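You operate a simulated robot arm through the tools that you are given. There is no shell and no other tool. Be economical: measure what you need, move in short steps, check, and stop when the job is done.

You run a simulated two-armed robot. Do the job below in one go: nothing can be reset, and whatever is moved stays where it is left.

Task
Fetch the gauge block with the smallest size on its label from the parking bench and set it on the check bench. Put the loose nut in the shell. Take the blue pad two and put it on the motor card. Any order will do. Set down upright: blue pad two.

It is judged by the outcome, as a careful person would: the job done as asked, and still so three seconds after it is handed in. It fails if anything else is knocked over, pushed out of place, dropped, spilled or broken.

Robot
Two 7-joint arms with fingered hands on one trunk, on a base that drives. Base frame: it is fixed to the floor where the robot stands at the start and does not move with it; the origin is under the middle of the robot, x ahead of it, y to its left, z up. Units: m, rad, N and s.
The left shoulder is at the start at [0.039, 0.125, 1.232], the right one opposite. With the tool pointing down near the work surface each hand reaches from about 0.1 to 0.82 m from the robot's upright axis, wherever it stands, measured 20 degrees to its own side. Places, roughly: blue pad two [7.5, -4.5, 0.75]; check bench [-1.6, 0.9, 0.8]; loose nut [2, -4.25, 0.75]; motor card [7.5, -4.75, 0.75]; shell [5.25, -2.25, 0.75]. Payload 3.6 kg a hand.
The tool frame of a hand sits at the grasp point between the pads (the TCP): z along the fingers, y along the line on which they close. The tips reach 0.034 m beyond it. Largest opening 0.116 m; the body of the gripper starts 0.04 m behind the TCP. The gripper is a hand of 5 fingers: y runs from the thumb to the fingers, the wrist lies at [-0.016, -0.16, -0.164] in the tool frame.
Orientation is that of the tool frame in the base frame, as [roll, pitch, yaw] about the fixed x, y, z axes, in that order (R = Rz(yaw) Ry(pitch) Rx(roll)). With the fingers straight down and the wrist toward the robot, the tool's x, y and z point along [0, 1, 0], [1, 0, 0] and [0, 0, -1] of the base frame.

Tools
- The arms move only by the tool play_rows. It takes "left_plan", "right_plan" or both (then of equal length, played together; a hand with none holds still); each is a list of rows, each a list of 6 numbers: the turn, a rotation vector about the base's x, y, z in rad, then the shift along the base's x, y, z in m. In form: [[wx, wy, wz, tx, ty, tz], ...]. A call has 1 to 12 rows; each row shifts and turns the commanded pose from where the row before left it. Rows are played at 5 a second. More than 0.05 m and 0.15 rad between two rows, and nothing of the call is played. A pose out of reach is approached as far as the arm can. The call stops where the force on the tool passes 40 N (or 10 N more than at its start, if that is more) or the arm is blocked; 0.2 s more then pass. In this call time passes only in rows, and 0.2 s behind the last. It gives the time, the measured TCP pose, the force on the tool (base axes), the opening and the grip force at its end, in the units of the frame above (readings bear some noise), with the torque about the TCP (base axes, N m) and any sound that the robot's microphone picked up.
- Cameras (640 x 400 px; columns grow to the right, rows downward): "scene" is now at [0.1211, -0.0125, 1.4005]; the picture's right is [-0.11, -0.99, 0.00], its down [-0.61, 0.07, -0.79] and it looks along [0.78, -0.09, -0.61] (base axes); focal length 274 px, centre (320, 200). "left" rides on the left gripper at [-0.069, -0.134, -0.11] in its tool frame; the picture's right is [-0.77, -0.19, 0.61], its down [0.59, -0.58, 0.57] and it looks along [0.25, 0.80, 0.55] (tool axes); focal length 256 px, centre (320, 200). "right" rides on the right gripper at [0.069, -0.134, -0.11] in its tool frame; the picture's right is [-0.77, 0.19, -0.61], its down [-0.59, -0.58, 0.57] and it looks along [-0.25, 0.80, 0.55] (tool axes); focal length 256 px, centre (320, 200). There is no depth. A picture from a camera that has moved, and an enlarged one, comes with that camera's place and axes in the base frame and with its lens.
- grab_frame(camera): a new picture of that camera. No time passes.
- slide_trunk(by): slides the trunk up (or, below 0, down) by that many m; the arms and the scene camera ride with it, the base frame stays. It gives what a move gives, with no picture.
- roll_base(legs): drives the robot by 1 to 6 legs, each [ahead, turn to the left] in m and rad, along the robot's own axes; the way and the turn of a leg run together, so that a leg with both is an arc; at most 1.5 m and 3.142 rad a leg. The arms and the cameras ride along, it lands a little off, and it stops where it bumps. It gives what a move gives.
- move_fingers(index, middle, ring, little, thumb_bend, thumb_turn, hand): sets how far each is bent, from 0 (flat) to 1 (curled in); at 0.3 the hand is open as for a grip, at 0.7 the pads meet at the TCP. One left out holds its place. A second passes; each finger stops where it meets its share of the squeeze, and holds until it gets a number again. It is the only way to open and close the hand. It gives what a move gives, with no picture; readings hold the bend of each and the force on index, middle, ring, little, thumb and palm. thumb_turn goes from beside the hand (0) to across from the fingers (1), as for a grip.
- aim_head(pan, tilt): turns the head with the scene camera to pan (to the left, within 1.501 rad either way) and tilt (down, from -0.506 to 1.204), counted from straight ahead of the robot. It gives what a move gives.
- zoom(camera, box): a new picture of the part [left, top, right, bottom] of that camera's present view, enlarged. No time passes.
- finish_job(): hands the job in; it is judged then, once.

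Work in short steps. Places have to be worked out from the pictures, the camera data and where the tool is seen: move nearer, look again, correct. Check each grasp and each placing, and mend what went wrong. You have 165 turns and 118 pictures in all, those below and enlarged ones among them. Open the grippers and draw the arms clear of the work before you hand the job in, unless the task says otherwise; then end with one line.

The tools are called after "Call:" as a command line: name --argument value ..., lists and objects as JSON in quotes. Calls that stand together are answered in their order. play_rows: Moves the arms, as the interface text tells. Its arguments: {"type":"object","properties":{"left_plan":{"type":"array"},"right_plan":{"type":"array"}},"required":[]} The other tools are called the same way: slide_trunk (by) slides the trunk up or down; move_fingers (index, middle, ring, little, thumb_bend, thumb_turn, hand) moves the fingers one by one; roll_base (legs) drives the base; aim_head (pan, tilt) turns the head that bears the scene camera; grab_frame (camera) takes a picture; zoom (camera, box) takes an enlarged picture of a part of a camera's view; finish_job () hands the job in.

At the start:

```text
time_s: 0.0
left_tool_pos: [0.4955, 0.1778, 1.1285]
left_ee_rot: [-3.141, 0.001, 1.57]
left_wrist_force: [0.2, 0.0, -0.1]
left_wrist_torque: [0.0, 0.01, 0.0]
left_opening: 0.1156
left_grasp_force: 0.1
left_shape: jaw
left_bend: [0.3, 0.3, 0.3, 0.3, 0.3, 0.97]
left_finger forces: [0.0, 0.0, 0.0, 0.1, 0.0, 0.0]
right_tool_pos: [0.4491, -0.219, 1.0629]
right_ee_rot: [3.141, -0.001, 1.57]
right_wrist_force: [-0.3, -0.4, 0.2]
right_wrist_torque: [0.0, 0.02, -0.04]
right_opening: 0.116
right_grasp_force: 0.1
right_shape: jaw
right_bend: [0.3, 0.3, 0.3, 0.3, 0.3, 0.97]
right_finger forces: [0.1, 0.1, 0.1, 0.1, 0.1, 0.0]
trunk travel left (down, up): [-0.426, 0.337]
robot x, y, heading: [0.0007, 0.0003, 0.001]
head pan, tilt: [-0.11, 0.661]
```

scene: 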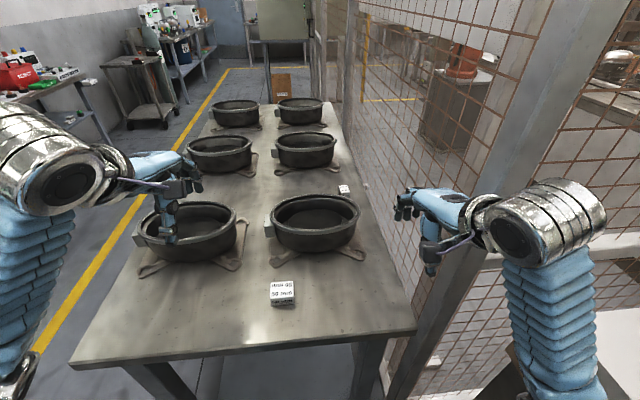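
right: 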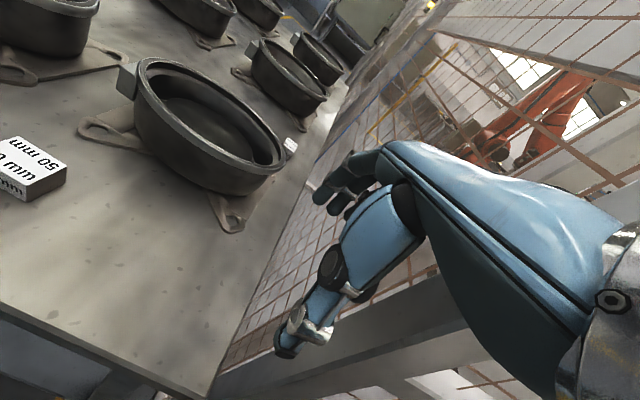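
left: 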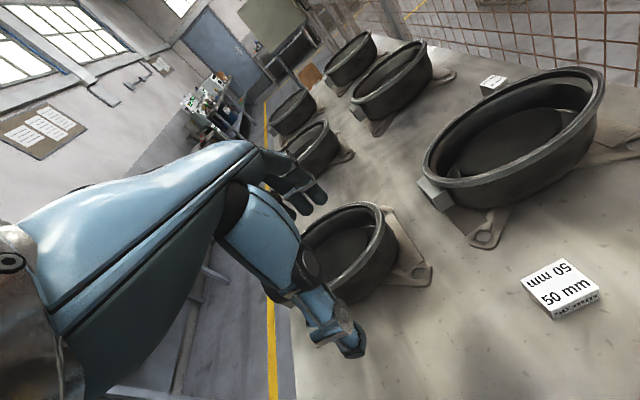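

I see a bench ahead with pots and a block labelled 50 mm, with a smaller one behind it. I zoom in to read them.

Call:
zoom --camera "scene" --box '[220, 60, 420, 320]'

Call:
zoom --camera "scene" --box '[0, 0, 320, 140]'

```text
1.54 times, centred on (320, 190) of scene
camera zoom: at [0.1211, -0.0125, 1.4005], right [-0.11, -0.99, 0.0], down [-0.61, 0.07, -0.79], along [0.78, -0.09, -0.61], focal length 422 px, centre (320, 215)
```

zoom: 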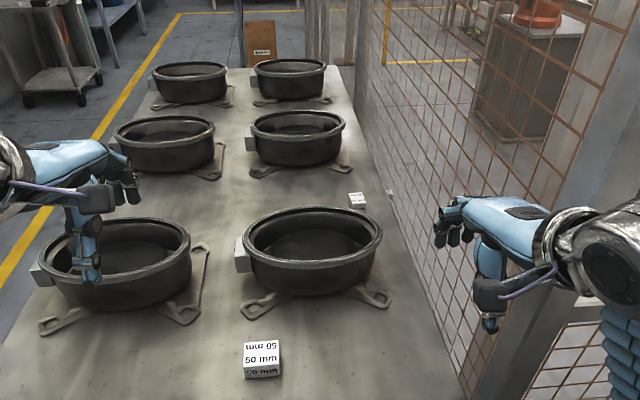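

```text
2.00 times, centred on (160, 70) of scene
camera zoom: at [0.1211, -0.0125, 1.4005], right [-0.11, -0.99, 0.0], down [-0.61, 0.07, -0.79], along [0.78, -0.09, -0.61], focal length 548 px, centre (640, 460)
```

zoom: 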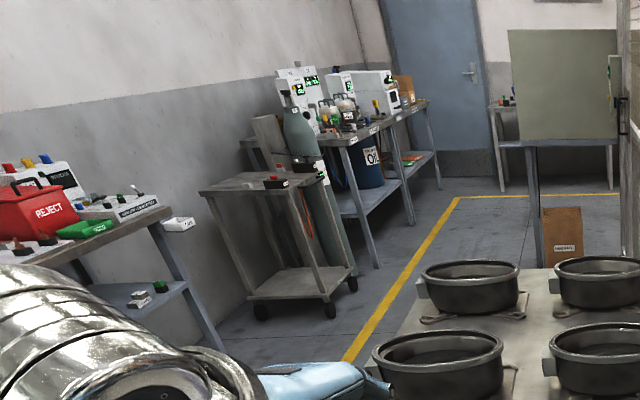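

The second block is too small to read at this scale; I zoom tight on both, and pan the head to survey for other blocks and benches.

Call:
zoom --camera "scene" --box '[320, 170, 400, 220]'

Call:
aim_head --pan 1.4 --tilt 0.35

Call:
grab_frame --camera "scene"

Call:
aim_head --pan -1.4 --tilt 0.35

Call:
grab_frame --camera "scene"

```text
8.00 times, centred on (360, 195) of scene
camera zoom: at [0.1211, -0.0125, 1.4005], right [-0.11, -0.99, 0.0], down [-0.61, 0.07, -0.79], along [0.78, -0.09, -0.61], focal length 2192 px, centre (0, 240)
```

zoom: 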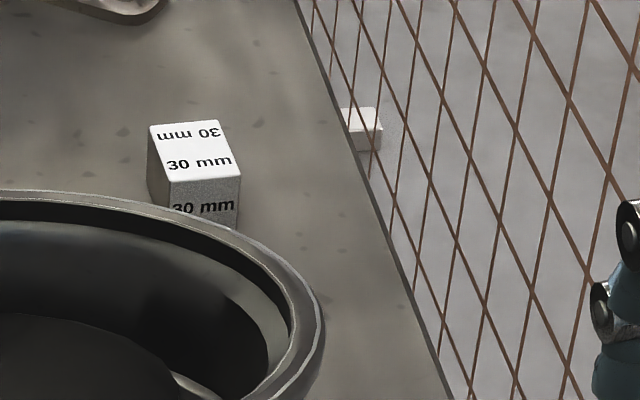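

```text
time_s: 1.6
left_tool_pos: [0.4948, 0.1793, 1.1289]
left_ee_rot: [-3.141, -0.001, 1.572]
left_wrist_force: [0.4, -0.5, -0.1]
left_wrist_torque: [0.0, -0.01, 0.01]
left_opening: 0.116
left_grasp_force: 0.0
left_shape: jaw
left_bend: [0.3, 0.3, 0.3, 0.3, 0.3, 0.97]
left_finger forces: [0.0, 0.1, 0.1, 0.0, 0.1, 0.0]
right_tool_pos: [0.4485, -0.2199, 1.063]
right_ee_rot: [-3.142, 0.0, 1.571]
right_wrist_force: [0.5, -0.7, -0.1]
right_wrist_torque: [0.03, -0.02, -0.02]
right_opening: 0.1163
right_grasp_force: 0.0
right_shape: jaw
right_bend: [0.3, 0.3, 0.3, 0.3, 0.3, 0.97]
right_finger forces: [0.0, 0.0, 0.0, 0.0, 0.0, 0.0]
trunk travel left (down, up): [-0.426, 0.337]
robot x, y, heading: [-0.0002, 0.0011, 0.002]
head pan, tilt: [1.4, 0.351]
```

```text
111 pictures are left
camera scene: at [0.0511, 0.0887, 1.4286], right [0.99, -0.17, 0.0], down [-0.06, -0.34, -0.94], along [0.16, 0.93, -0.34], focal length 274 px, centre (320, 200)
```

scene: 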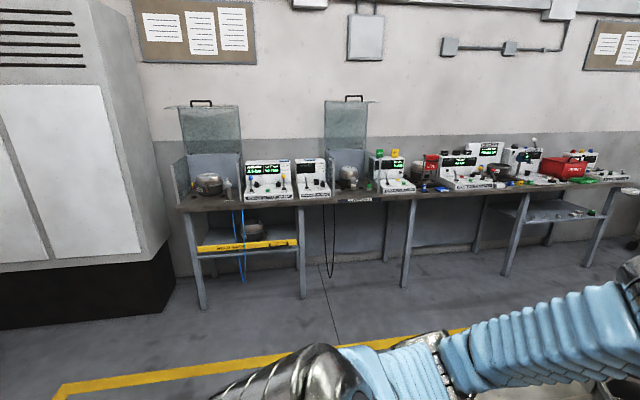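

```text
time_s: 4.1
left_tool_pos: [0.4965, 0.1786, 1.1279]
left_ee_rot: [3.141, 0.0, 1.57]
left_wrist_force: [0.5, -0.5, -1.4]
left_wrist_torque: [-0.02, 0.01, 0.04]
left_opening: 0.1159
left_grasp_force: 0.1
left_shape: jaw
left_bend: [0.3, 0.3, 0.3, 0.3, 0.3, 0.97]
left_finger forces: [0.0, 0.0, 0.0, 0.0, 0.0, 0.0]
right_tool_pos: [0.4485, -0.2184, 1.0633]
right_ee_rot: [-3.141, 0.0, 1.571]
right_wrist_force: [0.0, -0.5, 0.0]
right_wrist_torque: [0.0, 0.0, -0.04]
right_opening: 0.1163
right_grasp_force: 0.0
right_shape: jaw
right_bend: [0.3, 0.3, 0.3, 0.3, 0.3, 0.97]
right_finger forces: [0.0, 0.0, 0.1, 0.0, 0.0, 0.0]
trunk travel left (down, up): [-0.426, 0.337]
robot x, y, heading: [0.0002, -0.0021, -0.001]
head pan, tilt: [-1.4, 0.351]
```

```text
110 pictures are left
camera scene: at [0.0511, -0.0948, 1.4287], right [-0.99, -0.17, 0.0], down [-0.06, 0.34, -0.94], along [0.16, -0.93, -0.34], focal length 274 px, centre (320, 200)
```

scene: 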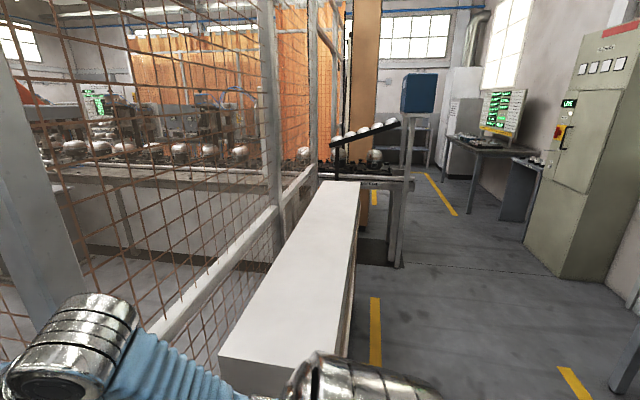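

I raise the trunk and look at the front bench again from higher to find any hidden blocks.

Call:
slide_trunk --by 0.33

Call:
aim_head --pan -0.1 --tilt 0.6

Call:
grab_frame --camera "scene"

Call:
zoom --camera "scene" --box '[200, 80, 420, 220]'

```text
time_s: 7.3
left_tool_pos: [0.4962, 0.1788, 1.4587]
left_ee_rot: [3.141, 0.001, 1.57]
left_wrist_force: [-0.6, 0.0, -0.2]
left_wrist_torque: [-0.01, -0.02, 0.02]
left_opening: 0.1158
left_grasp_force: 0.1
left_shape: jaw
left_bend: [0.3, 0.3, 0.3, 0.3, 0.3, 0.97]
left_finger forces: [0.1, 0.1, 0.0, 0.0, 0.0, 0.0]
right_tool_pos: [0.4482, -0.2194, 1.3922]
right_ee_rot: [-3.141, 0.0, 1.571]
right_wrist_force: [-0.4, 0.3, -0.2]
right_wrist_torque: [0.0, 0.0, -0.02]
right_opening: 0.1159
right_grasp_force: 0.1
right_shape: jaw
right_bend: [0.3, 0.3, 0.3, 0.3, 0.3, 0.97]
right_finger forces: [0.1, 0.1, 0.0, 0.0, 0.0, 0.1]
trunk travel left (down, up): [-0.756, 0.007]
robot x, y, heading: [-0.0007, 0.0015, -0.0]
head pan, tilt: [-1.4, 0.351]
```

```text
time_s: 8.8
left_tool_pos: [0.4953, 0.1782, 1.459]
left_ee_rot: [-3.141, -0.002, 1.571]
left_wrist_force: [0.8, 0.7, 0.2]
left_wrist_torque: [0.03, 0.0, 0.01]
left_opening: 0.1161
left_grasp_force: 0.1
left_shape: jaw
left_bend: [0.3, 0.3, 0.3, 0.3, 0.3, 0.97]
left_finger forces: [0.0, 0.0, 0.1, 0.0, 0.1, 0.0]
right_tool_pos: [0.4478, -0.2186, 1.3927]
right_ee_rot: [3.14, 0.0, 1.572]
right_wrist_force: [0.3, 0.2, 0.1]
right_wrist_torque: [-0.01, 0.02, 0.02]
right_opening: 0.1159
right_grasp_force: 0.2
right_shape: jaw
right_bend: [0.3, 0.3, 0.3, 0.3, 0.3, 0.97]
right_finger forces: [0.0, 0.0, 0.0, 0.1, 0.0, 0.0]
trunk travel left (down, up): [-0.756, 0.007]
robot x, y, heading: [-0.0034, -0.0011, 0.001]
head pan, tilt: [-0.099, 0.6]
```

```text
109 pictures are left
camera scene: at [0.0972, -0.0119, 1.7368], right [-0.1, -0.99, 0.0], down [-0.56, 0.06, -0.82], along [0.82, -0.08, -0.57], focal length 274 px, centre (320, 200)
```

scene: 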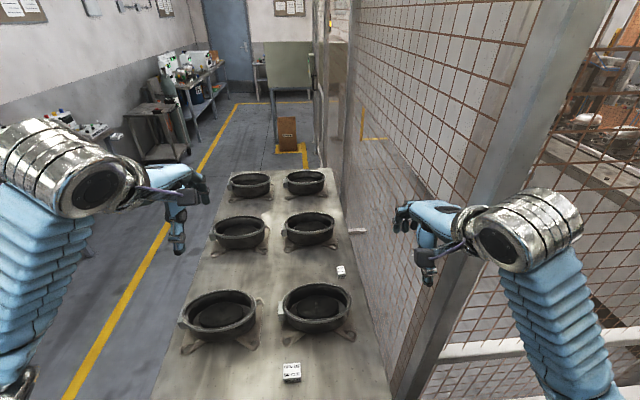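

```text
2.86 times, centred on (310, 150) of scene
camera zoom: at [0.0972, -0.0119, 1.7368], right [-0.1, -0.99, 0.0], down [-0.56, 0.06, -0.82], along [0.82, -0.08, -0.57], focal length 783 px, centre (349, 343)
```

zoom: 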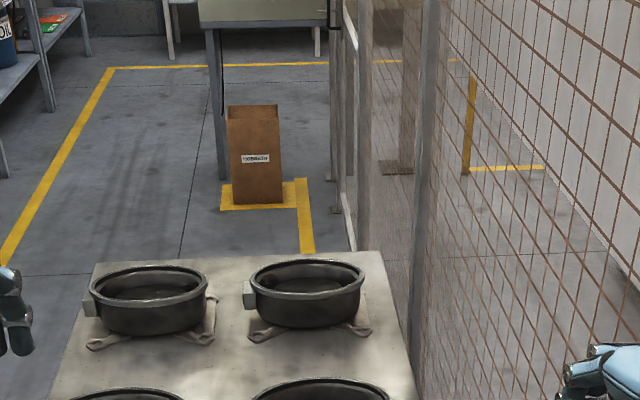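

The white thing past the edge lies on the floor in the cell. I zoom in on the whole bench to look for hidden blocks.

Call:
zoom --camera "scene" --box '[170, 160, 400, 300]'

Call:
aim_head --pan 0.0 --tilt 1.1

Call:
grab_frame --camera "scene"

```text
2.78 times, centred on (285, 230) of scene
camera zoom: at [0.0972, -0.0119, 1.7368], right [-0.1, -0.99, 0.0], down [-0.56, 0.06, -0.82], along [0.82, -0.08, -0.57], focal length 762 px, centre (417, 116)
```

zoom: 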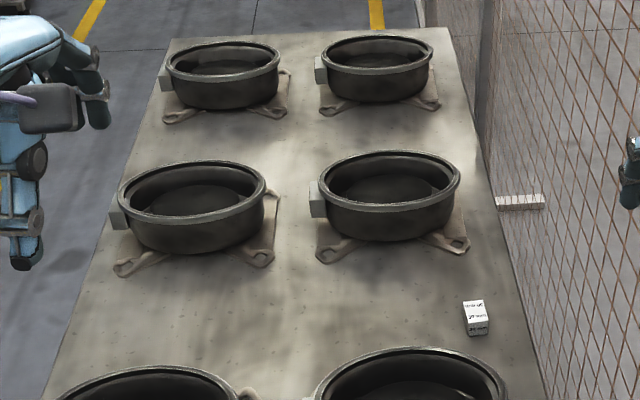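

```text
time_s: 9.7
left_tool_pos: [0.4968, 0.1792, 1.4586]
left_ee_rot: [-3.142, 0.0, 1.572]
left_wrist_force: [0.1, 0.3, -0.6]
left_wrist_torque: [-0.01, 0.0, -0.02]
left_opening: 0.1159
left_grasp_force: 0.0
left_shape: jaw
left_bend: [0.3, 0.3, 0.3, 0.3, 0.3, 0.97]
left_finger forces: [0.0, 0.0, 0.1, 0.0, 0.0, 0.0]
right_tool_pos: [0.4486, -0.219, 1.3919]
right_ee_rot: [-3.141, 0.002, 1.572]
right_wrist_force: [-0.1, -0.8, 0.1]
right_wrist_torque: [-0.01, 0.02, 0.0]
right_opening: 0.1159
right_grasp_force: 0.1
right_shape: jaw
right_bend: [0.3, 0.3, 0.3, 0.3, 0.3, 0.97]
right_finger forces: [0.0, 0.0, 0.1, 0.0, 0.1, 0.0]
trunk travel left (down, up): [-0.756, 0.007]
robot x, y, heading: [-0.0007, -0.001, 0.004]
head pan, tilt: [0.0, 1.1]
```

```text
106 pictures are left
camera scene: at [0.0725, -0.003, 1.6982], right [0.0, -1.0, 0.0], down [-0.89, 0.0, -0.45], along [0.45, 0.0, -0.89], focal length 274 px, centre (320, 200)
```

scene: 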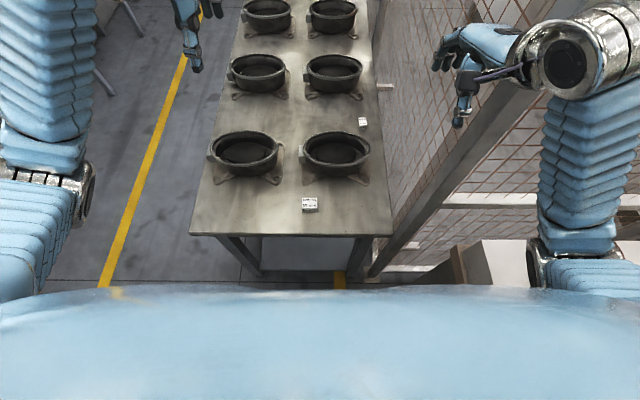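

Only 50 mm and 30 mm show on this bench; 30 mm is near (0.88, -0.18, 0.83). Before I drive nearer I look down at my base to judge its clearance to the bench, and to the right at the fence.

Call:
aim_head --pan 1.5 --tilt 1.2

Call:
grab_frame --camera "scene"

Call:
aim_head --pan -0.7 --tilt 0.9

Call:
grab_frame --camera "scene"

```text
time_s: 11.3
left_tool_pos: [0.4951, 0.178, 1.46]
left_ee_rot: [3.14, 0.002, 1.571]
left_wrist_force: [-0.6, 0.6, -0.5]
left_wrist_torque: [-0.02, -0.01, -0.02]
left_opening: 0.1159
left_grasp_force: 0.0
left_shape: jaw
left_bend: [0.3, 0.3, 0.3, 0.3, 0.3, 0.97]
left_finger forces: [0.0, 0.0, 0.0, 0.0, 0.1, 0.1]
right_tool_pos: [0.4482, -0.2195, 1.3934]
right_ee_rot: [-3.141, 0.001, 1.571]
right_wrist_force: [0.1, -0.5, -0.7]
right_wrist_torque: [0.0, 0.02, 0.01]
right_opening: 0.1157
right_grasp_force: 0.1
right_shape: jaw
right_bend: [0.3, 0.3, 0.3, 0.3, 0.3, 0.97]
right_finger forces: [0.0, 0.0, 0.0, 0.0, 0.0, 0.1]
trunk travel left (down, up): [-0.756, 0.007]
robot x, y, heading: [-0.0004, 0.0012, -0.001]
head pan, tilt: [1.499, 1.201]
```

```text
105 pictures are left
camera scene: at [0.0133, 0.0528, 1.6922], right [1.0, -0.07, 0.0], down [-0.07, -0.93, -0.36], along [0.03, 0.36, -0.93], focal length 274 px, centre (320, 200)
```

scene: 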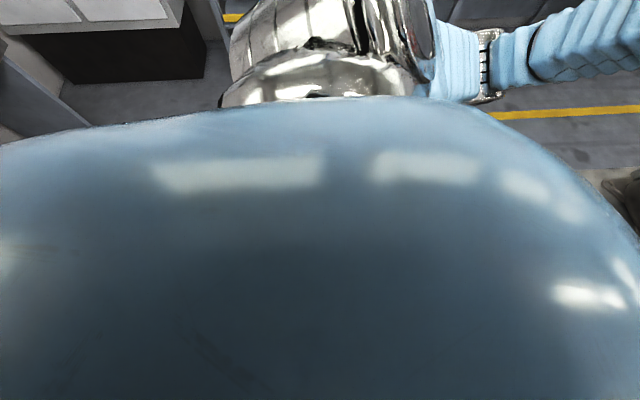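

```text
time_s: 13.4
left_tool_pos: [0.496, 0.1783, 1.4589]
left_ee_rot: [3.141, 0.001, 1.571]
left_wrist_force: [0.2, -0.7, 0.4]
left_wrist_torque: [0.02, 0.01, -0.02]
left_opening: 0.1158
left_grasp_force: 0.0
left_shape: jaw
left_bend: [0.3, 0.3, 0.3, 0.3, 0.3, 0.97]
left_finger forces: [0.0, 0.0, 0.0, 0.0, 0.0, 0.0]
right_tool_pos: [0.4475, -0.218, 1.392]
right_ee_rot: [-3.141, 0.0, 1.572]
right_wrist_force: [-0.2, -0.5, -0.4]
right_wrist_torque: [0.02, 0.01, 0.0]
right_opening: 0.1159
right_grasp_force: 0.2
right_shape: jaw
right_bend: [0.3, 0.3, 0.3, 0.3, 0.3, 0.97]
right_finger forces: [0.0, 0.0, 0.0, 0.1, 0.0, 0.1]
trunk travel left (down, up): [-0.756, 0.007]
robot x, y, heading: [-0.0011, -0.002, -0.006]
head pan, tilt: [-0.7, 0.901]
```

```text
104 pictures are left
camera scene: at [0.067, -0.0516, 1.712], right [-0.64, -0.77, 0.0], down [-0.6, 0.5, -0.62], along [0.48, -0.4, -0.78], focal length 274 px, centre (320, 200)
```

scene: 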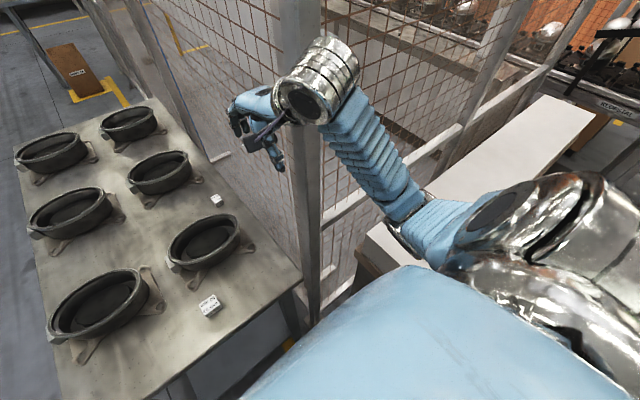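

The fence post stands about (0.5, -0.36), so I'll use the right arm with the robot shifted a little left and forward. I drive in a small dogleg.

Call:
roll_base --legs '[[0, 0.75], [0.17, 0], [0, -0.9]]'

Call:
aim_head --pan -0.1 --tilt 0.8

Call:
grab_frame --camera "scene"

```text
time_s: 19.2
left_tool_pos: [0.6408, 0.2283, 1.4592]
left_ee_rot: [-3.14, -0.001, 1.435]
left_wrist_force: [-0.4, -0.8, 0.6]
left_wrist_torque: [0.02, 0.03, -0.03]
left_opening: 0.1159
left_grasp_force: 0.0
left_shape: jaw
left_bend: [0.3, 0.3, 0.3, 0.3, 0.3, 0.97]
left_finger forces: [0.0, 0.0, 0.0, 0.1, 0.0, 0.1]
right_tool_pos: [0.5398, -0.1593, 1.3923]
right_ee_rot: [-3.141, 0.0, 1.436]
right_wrist_force: [-0.4, -0.2, 0.0]
right_wrist_torque: [0.0, -0.02, -0.01]
right_opening: 0.116
right_grasp_force: 0.0
right_shape: jaw
right_bend: [0.3, 0.3, 0.3, 0.3, 0.3, 0.97]
right_finger forces: [0.0, 0.0, 0.0, 0.0, 0.1, 0.0]
trunk travel left (down, up): [-0.756, 0.007]
robot x, y, heading: [0.125, 0.1166, -0.139]
head pan, tilt: [-0.7, 0.901]
```

```text
time_s: 20.2
left_tool_pos: [0.6414, 0.2271, 1.4592]
left_ee_rot: [3.141, 0.0, 1.436]
left_wrist_force: [0.5, -0.6, -0.2]
left_wrist_torque: [0.01, -0.01, -0.01]
left_opening: 0.1159
left_grasp_force: 0.0
left_shape: jaw
left_bend: [0.3, 0.3, 0.3, 0.3, 0.3, 0.97]
left_finger forces: [0.1, 0.0, 0.1, 0.1, 0.1, 0.1]
right_tool_pos: [0.5387, -0.1602, 1.392]
right_ee_rot: [-3.141, -0.001, 1.436]
right_wrist_force: [0.1, -0.1, -0.3]
right_wrist_torque: [0.02, -0.01, 0.01]
right_opening: 0.116
right_grasp_force: 0.0
right_shape: jaw
right_bend: [0.3, 0.3, 0.3, 0.3, 0.3, 0.97]
right_finger forces: [0.0, 0.0, 0.1, 0.0, 0.0, 0.0]
trunk travel left (down, up): [-0.756, 0.007]
robot x, y, heading: [0.1244, 0.119, -0.141]
head pan, tilt: [-0.099, 0.799]
```

```text
103 pictures are left
camera scene: at [0.2124, 0.0945, 1.7199], right [-0.23, -0.97, 0.0], down [-0.7, 0.17, -0.7], along [0.68, -0.16, -0.72], focal length 274 px, centre (320, 200)
```

scene: 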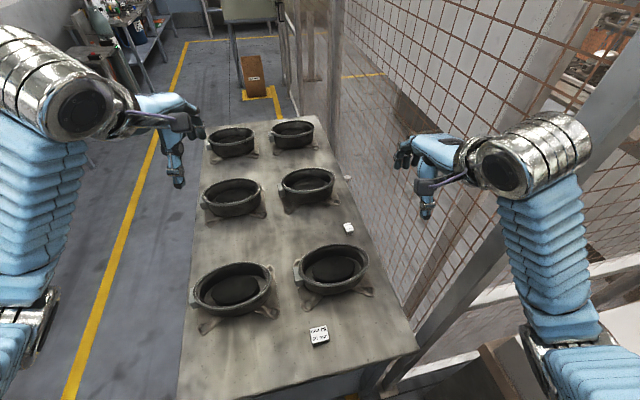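

No bump. Block reads about (0.864, -0.174). I lower the trunk a little and bring the right hand over it, high above the pots, turning it square with the bench.

Call:
slide_trunk --by -0.2

Call:
play_rows --right_plan '[[0, 0, 0.067, 0.045, 0, 0], [0, 0, 0.067, 0.045, 0, 0], [0, 0, 0, 0.045, 0, 0], [0, 0, 0, 0.045, 0, 0], [0, 0, 0, 0.045, 0, 0], [0, 0, 0, 0.045, 0, 0], [0, 0, 0, 0.045, -0.007, 0], [0, 0, 0, 0, -0.007, -0.04], [0, 0, 0, 0, 0, -0.04], [0, 0, 0, 0, 0, 0]]'

Call:
grab_frame --camera "scene"

Call:
grab_frame --camera "right"

```text
time_s: 22.3
left_tool_pos: [0.6399, 0.2273, 1.259]
left_ee_rot: [-3.141, 0.0, 1.435]
left_wrist_force: [0.3, 0.0, 0.2]
left_wrist_torque: [0.02, -0.01, -0.02]
left_opening: 0.1161
left_grasp_force: 0.1
left_shape: jaw
left_bend: [0.3, 0.3, 0.3, 0.3, 0.3, 0.97]
left_finger forces: [0.0, 0.0, 0.0, 0.0, 0.0, 0.1]
right_tool_pos: [0.5388, -0.1609, 1.1925]
right_ee_rot: [-3.141, -0.001, 1.433]
right_wrist_force: [-0.4, 0.4, -0.7]
right_wrist_torque: [0.01, -0.05, -0.04]
right_opening: 0.1159
right_grasp_force: 0.0
right_shape: jaw
right_bend: [0.3, 0.3, 0.3, 0.3, 0.3, 0.97]
right_finger forces: [0.1, 0.0, 0.1, 0.0, 0.0, 0.0]
trunk travel left (down, up): [-0.556, 0.207]
robot x, y, heading: [0.1209, 0.1194, -0.14]
head pan, tilt: [-0.099, 0.799]
```

```text
time_s: 24.5
left_tool_pos: [0.6401, 0.2267, 1.26]
left_ee_rot: [-3.141, 0.0, 1.434]
left_wrist_force: [-0.4, 0.4, 0.8]
left_wrist_torque: [-0.01, -0.04, 0.03]
left_opening: 0.116
left_grasp_force: 0.1
left_shape: jaw
left_bend: [0.3, 0.3, 0.3, 0.3, 0.3, 0.97]
left_finger forces: [0.1, 0.0, 0.1, 0.1, 0.0, 0.1]
right_tool_pos: [0.8529, -0.175, 1.1137]
right_ee_rot: [-3.141, -0.001, 1.57]
right_wrist_force: [-0.2, -0.3, 0.5]
right_wrist_torque: [-0.01, -0.01, -0.01]
right_opening: 0.1159
right_grasp_force: 0.0
right_shape: jaw
right_bend: [0.3, 0.3, 0.3, 0.3, 0.3, 0.97]
right_finger forces: [0.0, 0.1, 0.1, 0.0, 0.0, 0.0]
trunk travel left (down, up): [-0.556, 0.207]
robot x, y, heading: [0.1213, 0.1189, -0.135]
head pan, tilt: [-0.099, 0.799]
```

```text
102 pictures are left
camera scene: at [0.2183, 0.0936, 1.5199], right [-0.23, -0.97, 0.0], down [-0.7, 0.17, -0.7], along [0.68, -0.16, -0.72], focal length 274 px, centre (320, 200)
```

scene: 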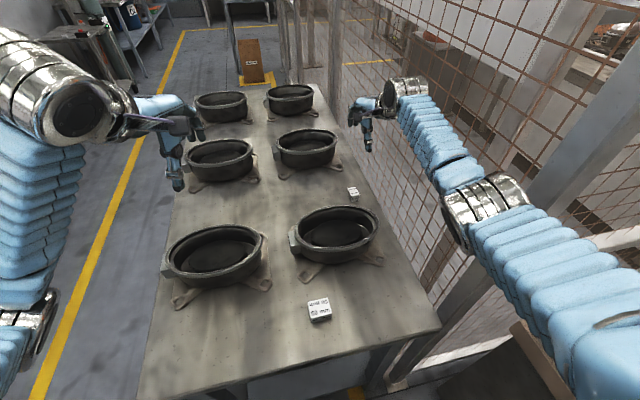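

```text
101 pictures are left
camera right: at [0.7198, -0.1054, 1.222], right [0.18, -0.77, 0.61], down [-0.58, -0.59, -0.57], along [0.79, -0.25, -0.55], focal length 256 px, centre (320, 200)
```

right: 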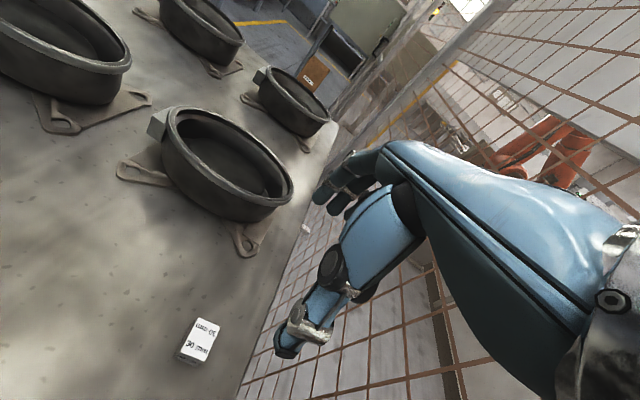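

Block top centre triangulates to about (0.85, -0.17, 0.855). I descend to z≈0.95 and look again.

Call:
play_rows --right_plan '[[0, 0, 0, 0, 0.001, -0.04], [0, 0, 0, 0, 0.001, -0.04], [0, 0, 0, 0, 0.001, -0.04], [0, 0, 0, 0, 0, -0.035], [0, 0, 0, 0, 0, 0]]'

Call:
grab_frame --camera "scene"

Call:
grab_frame --camera "right"

```text
time_s: 25.7
left_tool_pos: [0.6404, 0.2272, 1.2575]
left_ee_rot: [3.141, 0.001, 1.435]
left_wrist_force: [0.7, -0.1, -0.4]
left_wrist_torque: [0.01, 0.01, 0.01]
left_opening: 0.116
left_grasp_force: 0.2
left_shape: jaw
left_bend: [0.3, 0.3, 0.3, 0.3, 0.3, 0.97]
left_finger forces: [0.1, 0.1, 0.0, 0.0, 0.0, 0.1]
right_tool_pos: [0.8527, -0.1698, 0.9919]
right_ee_rot: [3.139, 0.001, 1.569]
right_wrist_force: [0.5, 0.2, -0.4]
right_wrist_torque: [0.0, 0.0, -0.01]
right_opening: 0.1159
right_grasp_force: 0.1
right_shape: jaw
right_bend: [0.3, 0.3, 0.3, 0.3, 0.3, 0.97]
right_finger forces: [0.0, 0.0, 0.0, 0.0, 0.0, 0.1]
right hand out of reach, approached as far as the arm can: row 4
trunk travel left (down, up): [-0.556, 0.207]
robot x, y, heading: [0.127, 0.1156, -0.136]
head pan, tilt: [-0.099, 0.799]
```

```text
100 pictures are left
camera scene: at [0.219, 0.0939, 1.5198], right [-0.23, -0.97, 0.0], down [-0.7, 0.17, -0.7], along [0.68, -0.16, -0.72], focal length 274 px, centre (320, 200)
```

scene: 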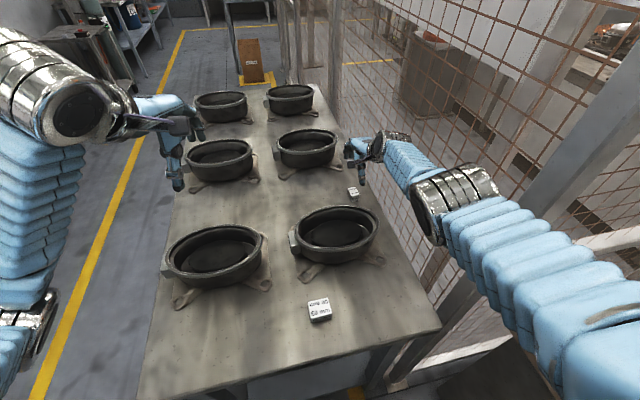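

```text
99 pictures are left
camera right: at [0.7189, -0.1008, 1.1006], right [0.19, -0.77, 0.61], down [-0.58, -0.59, -0.57], along [0.79, -0.25, -0.55], focal length 256 px, centre (320, 200)
```

right: 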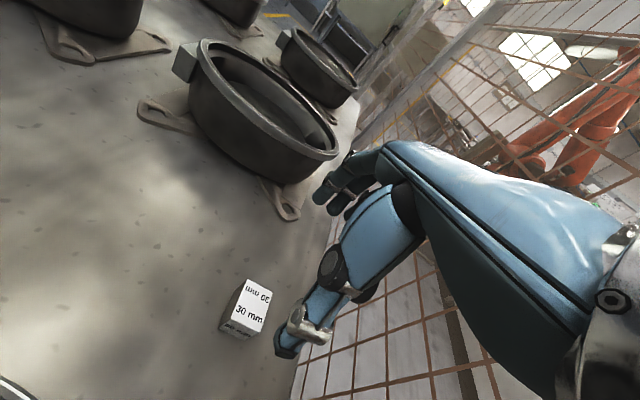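

The arm is at reach limit, so I lower the trunk to carry the hand down; block refined to about (0.85, -0.172, 0.865).

Call:
slide_trunk --by -0.08

Call:
grab_frame --camera "right"

Call:
zoom --camera "scene" --box '[280, 110, 440, 210]'

```text
time_s: 26.9
left_tool_pos: [0.6404, 0.2281, 1.1793]
left_ee_rot: [-3.141, -0.002, 1.435]
left_wrist_force: [-0.2, 0.0, 0.0]
left_wrist_torque: [0.0, -0.01, -0.02]
left_opening: 0.1158
left_grasp_force: 0.0
left_shape: jaw
left_bend: [0.3, 0.3, 0.3, 0.3, 0.3, 0.97]
left_finger forces: [0.0, 0.1, 0.0, 0.0, 0.1, 0.0]
right_tool_pos: [0.8546, -0.1697, 0.9143]
right_ee_rot: [-3.14, -0.001, 1.566]
right_wrist_force: [-1.1, 0.3, 0.7]
right_wrist_torque: [0.03, 0.0, -0.02]
right_opening: 0.1159
right_grasp_force: 0.0
right_shape: jaw
right_bend: [0.3, 0.3, 0.3, 0.3, 0.3, 0.97]
right_finger forces: [0.0, 0.0, 0.0, 0.1, 0.0, 0.0]
trunk travel left (down, up): [-0.476, 0.287]
robot x, y, heading: [0.1236, 0.1154, -0.134]
head pan, tilt: [-0.099, 0.799]
```

```text
98 pictures are left
camera right: at [0.7201, -0.1009, 1.0226], right [0.18, -0.77, 0.61], down [-0.58, -0.59, -0.57], along [0.8, -0.25, -0.55], focal length 256 px, centre (320, 200)
```

right: 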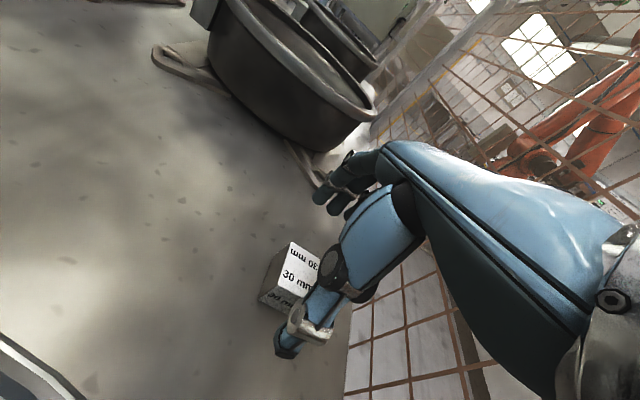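

```text
4.00 times, centred on (360, 160) of scene
camera zoom: at [0.2281, 0.0925, 1.4395], right [-0.23, -0.97, 0.0], down [-0.7, 0.17, -0.7], along [0.68, -0.16, -0.72], focal length 1096 px, centre (160, 360)
```

zoom: 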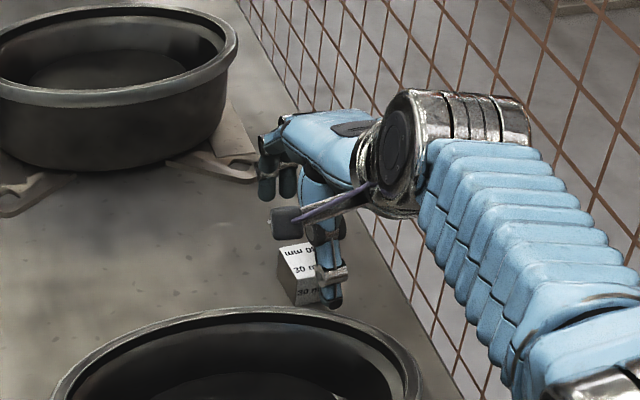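

Alignment is good: thumb in front of the block, fingers beyond it. I lower 3.5 cm more and check contact force.

Call:
slide_trunk --by -0.035

Call:
grab_frame --camera "right"

Call:
zoom --camera "scene" --box '[280, 110, 440, 210]'

```text
time_s: 27.7
left_tool_pos: [0.638, 0.2276, 1.1449]
left_ee_rot: [3.14, 0.001, 1.435]
left_wrist_force: [-0.1, -0.8, 0.5]
left_wrist_torque: [0.0, -0.01, 0.02]
left_opening: 0.1162
left_grasp_force: 0.2
left_shape: jaw
left_bend: [0.3, 0.3, 0.3, 0.3, 0.3, 0.97]
left_finger forces: [0.0, 0.0, 0.1, 0.1, 0.1, 0.0]
right_tool_pos: [0.8555, -0.1693, 0.8836]
right_ee_rot: [3.131, 0.001, 1.57]
right_wrist_force: [1.7, -1.2, 19.7]
right_wrist_torque: [-0.06, 0.18, -0.07]
right_opening: 0.1152
right_grasp_force: 0.0
right_shape: jaw
right_bend: [0.3, 0.3, 0.3, 0.3, 0.3, 0.98]
right_finger forces: [0.4, 8.1, 0.1, 0.1, 11.3, 0.0]
trunk travel left (down, up): [-0.441, 0.322]
robot x, y, heading: [0.1204, 0.1162, -0.139]
head pan, tilt: [-0.099, 0.799]
```

```text
96 pictures are left
camera right: at [0.7201, -0.1001, 0.9914], right [0.18, -0.77, 0.61], down [-0.57, -0.59, -0.57], along [0.8, -0.25, -0.55], focal length 256 px, centre (320, 200)
```

right: 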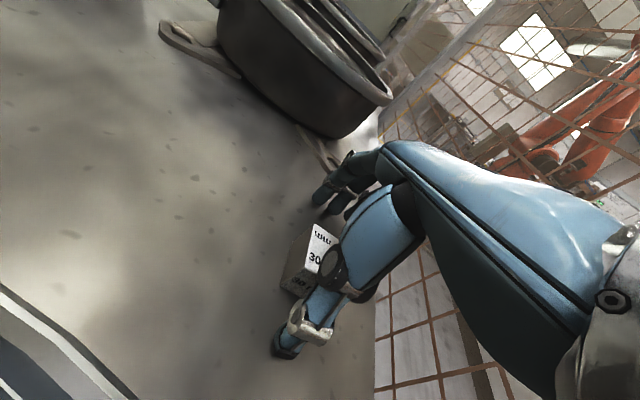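

```text
4.00 times, centred on (360, 160) of scene
camera zoom: at [0.2328, 0.0923, 1.4046], right [-0.23, -0.97, 0.0], down [-0.7, 0.17, -0.7], along [0.68, -0.16, -0.72], focal length 1096 px, centre (160, 360)
```

zoom: 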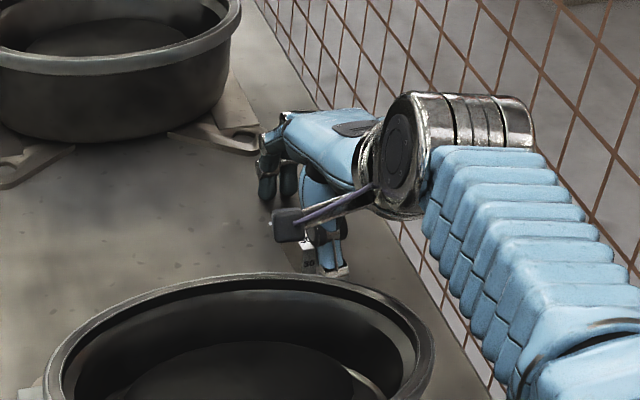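

Tips touch the table (table ≈0.85), so block centre is nearer x≈0.84. I lift 5 mm, shift 1 cm back to centre, then close.

Call:
play_rows --right_plan '[[0, 0, 0, 0, 0, 0.006], [0, 0, 0, -0.012, 0.001, 0], [0, 0, 0, 0, 0, 0]]'

Call:
move_fingers --hand "right" --index 0.7 --middle 0.7 --ring 0.7 --little 0.7 --thumb_bend 0.7

Call:
grab_frame --camera "right"

```text
time_s: 28.5
left_tool_pos: [0.6395, 0.2273, 1.1434]
left_ee_rot: [-3.141, 0.001, 1.435]
left_wrist_force: [-1.6, -0.4, -0.6]
left_wrist_torque: [0.0, 0.01, -0.02]
left_opening: 0.1158
left_grasp_force: 0.0
left_shape: jaw
left_bend: [0.3, 0.3, 0.3, 0.3, 0.3, 0.97]
left_finger forces: [0.0, 0.1, 0.0, 0.1, 0.0, 0.1]
right_tool_pos: [0.8413, -0.1683, 0.8828]
right_ee_rot: [-3.141, -0.001, 1.569]
right_wrist_force: [2.7, 0.0, 8.7]
right_wrist_torque: [-0.06, -0.51, 0.01]
right_opening: 0.116
right_grasp_force: 0.1
right_shape: jaw
right_bend: [0.29, 0.3, 0.3, 0.3, 0.29, 0.98]
right_finger forces: [1.9, 5.2, 0.1, 0.1, 1.4, 0.0]
trunk travel left (down, up): [-0.441, 0.322]
robot x, y, heading: [0.1254, 0.1138, -0.135]
head pan, tilt: [-0.099, 0.799]
```

```text
time_s: 29.5
left_tool_pos: [0.6386, 0.2279, 1.1436]
left_ee_rot: [3.141, 0.001, 1.435]
left_wrist_force: [-0.1, -0.7, -0.7]
left_wrist_torque: [-0.04, 0.03, 0.0]
left_opening: 0.116
left_grasp_force: 0.0
left_shape: jaw
left_bend: [0.3, 0.3, 0.3, 0.3, 0.3, 0.97]
left_finger forces: [0.1, 0.1, 0.1, 0.0, 0.1, 0.1]
right_tool_pos: [0.8424, -0.1685, 0.8883]
right_ee_rot: [3.134, 0.001, 1.566]
right_wrist_force: [0.7, -0.1, 22.6]
right_wrist_torque: [0.03, 0.07, -0.01]
right_opening: 0.0364
right_grasp_force: 30.4
right_shape: fingers
right_bend: [0.65, 0.56, 0.7, 0.7, 0.62, 0.97]
right_finger forces: [13.9, 14.3, 0.1, 0.0, 32.1, 0.0]
trunk travel left (down, up): [-0.441, 0.322]
robot x, y, heading: [0.1234, 0.1169, -0.135]
head pan, tilt: [-0.099, 0.799]
```

```text
94 pictures are left
camera right: at [0.7072, -0.0988, 0.9956], right [0.18, -0.77, 0.61], down [-0.58, -0.59, -0.57], along [0.8, -0.25, -0.55], focal length 256 px, centre (320, 200)
```

right: 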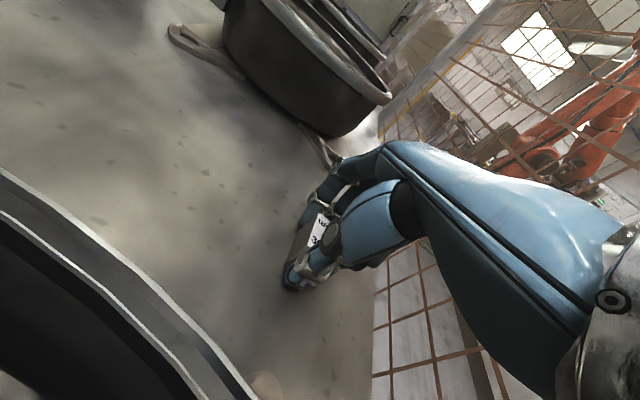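

Block is held by thumb, index and middle (30 N). I lift gently.

Call:
play_rows --right_plan '[[0, 0, 0, 0, 0, 0.02], [0, 0, 0, 0, 0, 0.03], [0, 0, 0, 0, 0, 0.04], [0, 0, 0, 0, 0, 0.04], [0, 0, 0, 0, 0, 0.04], [0, 0, 0, 0, 0, 0]]'

Call:
grab_frame --camera "right"

Call:
grab_frame --camera "scene"

```text
time_s: 30.9
left_tool_pos: [0.6418, 0.2269, 1.1431]
left_ee_rot: [3.141, 0.001, 1.437]
left_wrist_force: [0.3, 0.9, -0.4]
left_wrist_torque: [-0.01, 0.0, 0.02]
left_opening: 0.1158
left_grasp_force: 0.0
left_shape: jaw
left_bend: [0.3, 0.3, 0.3, 0.3, 0.3, 0.97]
left_finger forces: [0.0, 0.0, 0.0, 0.1, 0.1, 0.0]
right_tool_pos: [0.8421, -0.1694, 1.0521]
right_ee_rot: [-3.14, 0.0, 1.568]
right_wrist_force: [0.1, -0.7, -2.1]
right_wrist_torque: [0.01, 0.0, 0.01]
right_opening: 0.0362
right_grasp_force: 19.1
right_shape: fingers
right_bend: [0.65, 0.56, 0.7, 0.7, 0.62, 0.96]
right_finger forces: [10.0, 9.1, 0.1, 0.0, 19.1, 0.0]
trunk travel left (down, up): [-0.441, 0.322]
robot x, y, heading: [0.1211, 0.1173, -0.136]
head pan, tilt: [-0.099, 0.799]
```

```text
93 pictures are left
camera right: at [0.7085, -0.1, 1.1625], right [0.19, -0.77, 0.61], down [-0.58, -0.59, -0.56], along [0.79, -0.25, -0.56], focal length 256 px, centre (320, 200)
```

right: 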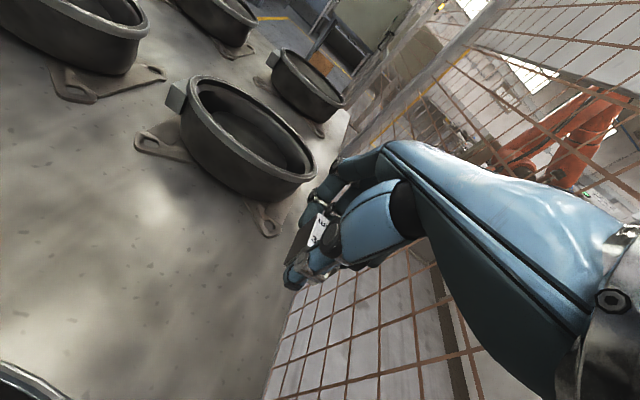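

```text
92 pictures are left
camera scene: at [0.2356, 0.0911, 1.404], right [-0.23, -0.97, 0.0], down [-0.7, 0.17, -0.7], along [0.68, -0.16, -0.72], focal length 274 px, centre (320, 200)
```

scene: 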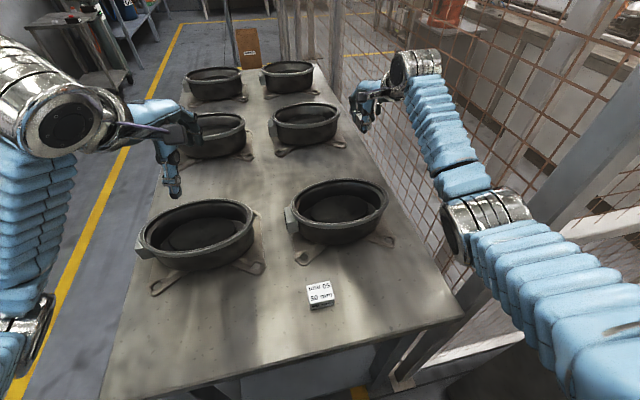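

Block is lifted clear. I raise the trunk and draw the hand back toward me before driving.

Call:
slide_trunk --by 0.2

Call:
play_rows --right_plan '[[0, 0, -0.03, -0.04, 0.0, 0.02], [0, 0, -0.03, -0.045, 0.0, 0], [0, 0, -0.03, -0.045, 0, 0], [0, 0, -0.03, -0.045, 0, 0], [0, 0, -0.03, -0.045, 0, 0], [0, 0, 0, -0.045, 0, 0], [0, 0, 0, -0.045, 0, 0], [0, 0, 0, -0.04, 0, 0], [0, 0, 0, 0, 0, 0]]'

Call:
roll_base --legs '[[-0.3, 0], [0, 2.6]]'

Call:
aim_head --pan 0 --tilt 0.5

Call:
grab_frame --camera "scene"

```text
time_s: 33.1
left_tool_pos: [0.6396, 0.2254, 1.3444]
left_ee_rot: [-3.14, -0.001, 1.434]
left_wrist_force: [0.1, 0.3, 0.6]
left_wrist_torque: [0.01, 0.0, 0.01]
left_opening: 0.1157
left_grasp_force: 0.1
left_shape: jaw
left_bend: [0.3, 0.3, 0.3, 0.3, 0.3, 0.97]
left_finger forces: [0.0, 0.1, 0.1, 0.0, 0.1, 0.0]
right_tool_pos: [0.8421, -0.1691, 1.2534]
right_ee_rot: [-3.14, 0.001, 1.57]
right_wrist_force: [0.2, -0.2, -2.8]
right_wrist_torque: [-0.04, 0.02, 0.01]
right_opening: 0.0364
right_grasp_force: 19.4
right_shape: fingers
right_bend: [0.65, 0.56, 0.7, 0.7, 0.62, 0.96]
right_finger forces: [10.0, 9.2, 0.0, 0.0, 19.1, 0.0]
trunk travel left (down, up): [-0.641, 0.122]
robot x, y, heading: [0.1231, 0.1187, -0.133]
head pan, tilt: [-0.099, 0.799]
```

```text
time_s: 35.1
left_tool_pos: [0.64, 0.2283, 1.3439]
left_ee_rot: [3.141, 0.001, 1.435]
left_wrist_force: [0.0, 0.4, 0.2]
left_wrist_torque: [0.0, 0.0, 0.02]
left_opening: 0.1159
left_grasp_force: 0.1
left_shape: jaw
left_bend: [0.3, 0.3, 0.3, 0.3, 0.3, 0.97]
left_finger forces: [0.0, 0.0, 0.0, 0.0, 0.0, 0.0]
right_tool_pos: [0.5133, -0.1676, 1.2721]
right_ee_rot: [-3.14, 0.0, 1.419]
right_wrist_force: [0.7, 0.1, -3.0]
right_wrist_torque: [-0.02, 0.03, -0.01]
right_opening: 0.0364
right_grasp_force: 18.9
right_shape: fingers
right_bend: [0.65, 0.56, 0.7, 0.7, 0.62, 0.96]
right_finger forces: [9.9, 9.0, 0.1, 0.1, 18.8, 0.1]
right hand out of reach, approached as far as the arm can: row 8
trunk travel left (down, up): [-0.641, 0.122]
robot x, y, heading: [0.1239, 0.1161, -0.135]
head pan, tilt: [-0.099, 0.799]
```

```text
time_s: 43.6
left_tool_pos: [-0.6823, 0.2984, 1.3439]
left_ee_rot: [-3.139, -0.003, -2.187]
left_wrist_force: [0.1, -0.5, 0.1]
left_wrist_torque: [-0.01, 0.0, -0.01]
left_opening: 0.1158
left_grasp_force: 0.1
left_shape: jaw
left_bend: [0.3, 0.3, 0.3, 0.3, 0.3, 0.97]
left_finger forces: [0.0, 0.0, 0.1, 0.0, 0.1, 0.0]
right_tool_pos: [-0.3887, 0.5903, 1.2708]
right_ee_rot: [-3.137, -0.005, -2.196]
right_wrist_force: [0.2, 0.3, -3.2]
right_wrist_torque: [0.0, 0.03, 0.02]
right_opening: 0.0356
right_grasp_force: 19.0
right_shape: fingers
right_bend: [0.64, 0.57, 0.7, 0.7, 0.62, 0.96]
right_finger forces: [9.7, 9.1, 0.0, 0.1, 18.8, 0.0]
trunk travel left (down, up): [-0.641, 0.122]
robot x, y, heading: [-0.1784, 0.1575, 2.529]
head pan, tilt: [-0.099, 0.799]
stopped in leg 2: the robot was blocked; the commanded pose is now the measured one
```

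```text
time_s: 44.4
left_tool_pos: [-0.6831, 0.2979, 1.3435]
left_ee_rot: [3.14, -0.001, -2.184]
left_wrist_force: [0.4, 0.0, 0.1]
left_wrist_torque: [-0.02, -0.01, -0.01]
left_opening: 0.116
left_grasp_force: 0.0
left_shape: jaw
left_bend: [0.3, 0.3, 0.3, 0.3, 0.3, 0.97]
left_finger forces: [0.0, 0.0, 0.0, 0.0, 0.0, 0.0]
right_tool_pos: [-0.389, 0.5896, 1.2711]
right_ee_rot: [-3.136, -0.004, -2.196]
right_wrist_force: [0.3, 0.3, -3.5]
right_wrist_torque: [0.0, 0.01, -0.01]
right_opening: 0.0356
right_grasp_force: 19.0
right_shape: fingers
right_bend: [0.64, 0.57, 0.7, 0.7, 0.62, 0.96]
right_finger forces: [9.7, 9.2, 0.0, 0.0, 18.9, 0.0]
trunk travel left (down, up): [-0.641, 0.122]
robot x, y, heading: [-0.172, 0.1606, 2.532]
head pan, tilt: [0.0, 0.499]
```

```text
91 pictures are left
camera scene: at [-0.2602, 0.215, 1.6309], right [0.57, 0.82, 0.0], down [0.39, -0.28, -0.88], along [-0.72, 0.5, -0.48], focal length 274 px, centre (320, 200)
```

scene: 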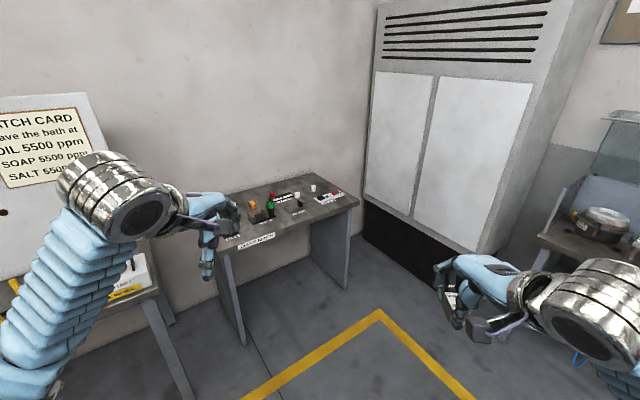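

The turn was blocked near its end; a board ("BATCH CARD") stands to my left. I look left and zoom at the small bench ahead.

Call:
zoom --camera "scene" --box '[200, 150, 380, 270]'

Call:
aim_head --pan 0.9 --tilt 0.6

Call:
grab_frame --camera "scene"

```text
3.33 times, centred on (290, 210) of scene
camera zoom: at [-0.2602, 0.215, 1.6309], right [0.57, 0.82, 0.0], down [0.39, -0.28, -0.88], along [-0.72, 0.5, -0.48], focal length 913 px, centre (420, 167)
```

zoom: 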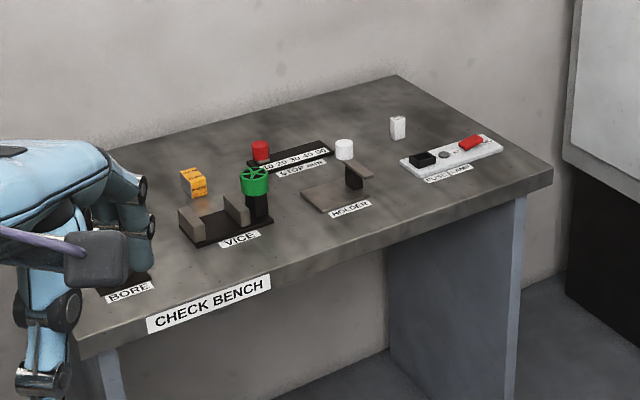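

```text
time_s: 45.6
left_tool_pos: [-0.6832, 0.2972, 1.3433]
left_ee_rot: [-3.141, 0.0, -2.182]
left_wrist_force: [-0.4, -0.7, -0.1]
left_wrist_torque: [-0.01, 0.03, 0.0]
left_opening: 0.1161
left_grasp_force: 0.1
left_shape: jaw
left_bend: [0.3, 0.3, 0.3, 0.3, 0.3, 0.97]
left_finger forces: [0.1, 0.0, 0.0, 0.0, 0.0, 0.0]
right_tool_pos: [-0.3887, 0.5892, 1.2721]
right_ee_rot: [-3.137, -0.004, -2.194]
right_wrist_force: [-0.5, 0.3, -3.2]
right_wrist_torque: [0.0, -0.01, -0.02]
right_opening: 0.0355
right_grasp_force: 18.7
right_shape: fingers
right_bend: [0.64, 0.57, 0.7, 0.7, 0.62, 0.96]
right_finger forces: [9.8, 9.3, 0.1, 0.0, 18.8, 0.1]
trunk travel left (down, up): [-0.641, 0.122]
robot x, y, heading: [-0.1742, 0.1601, 2.534]
head pan, tilt: [0.901, 0.6]
```

```text
89 pictures are left
camera scene: at [-0.2703, 0.1379, 1.6219], right [-0.28, 0.96, 0.0], down [0.54, 0.16, -0.83], along [-0.79, -0.23, -0.56], focal length 274 px, centre (320, 200)
```

scene: 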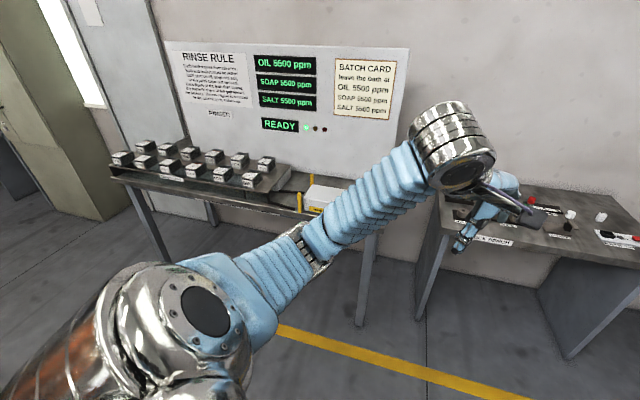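

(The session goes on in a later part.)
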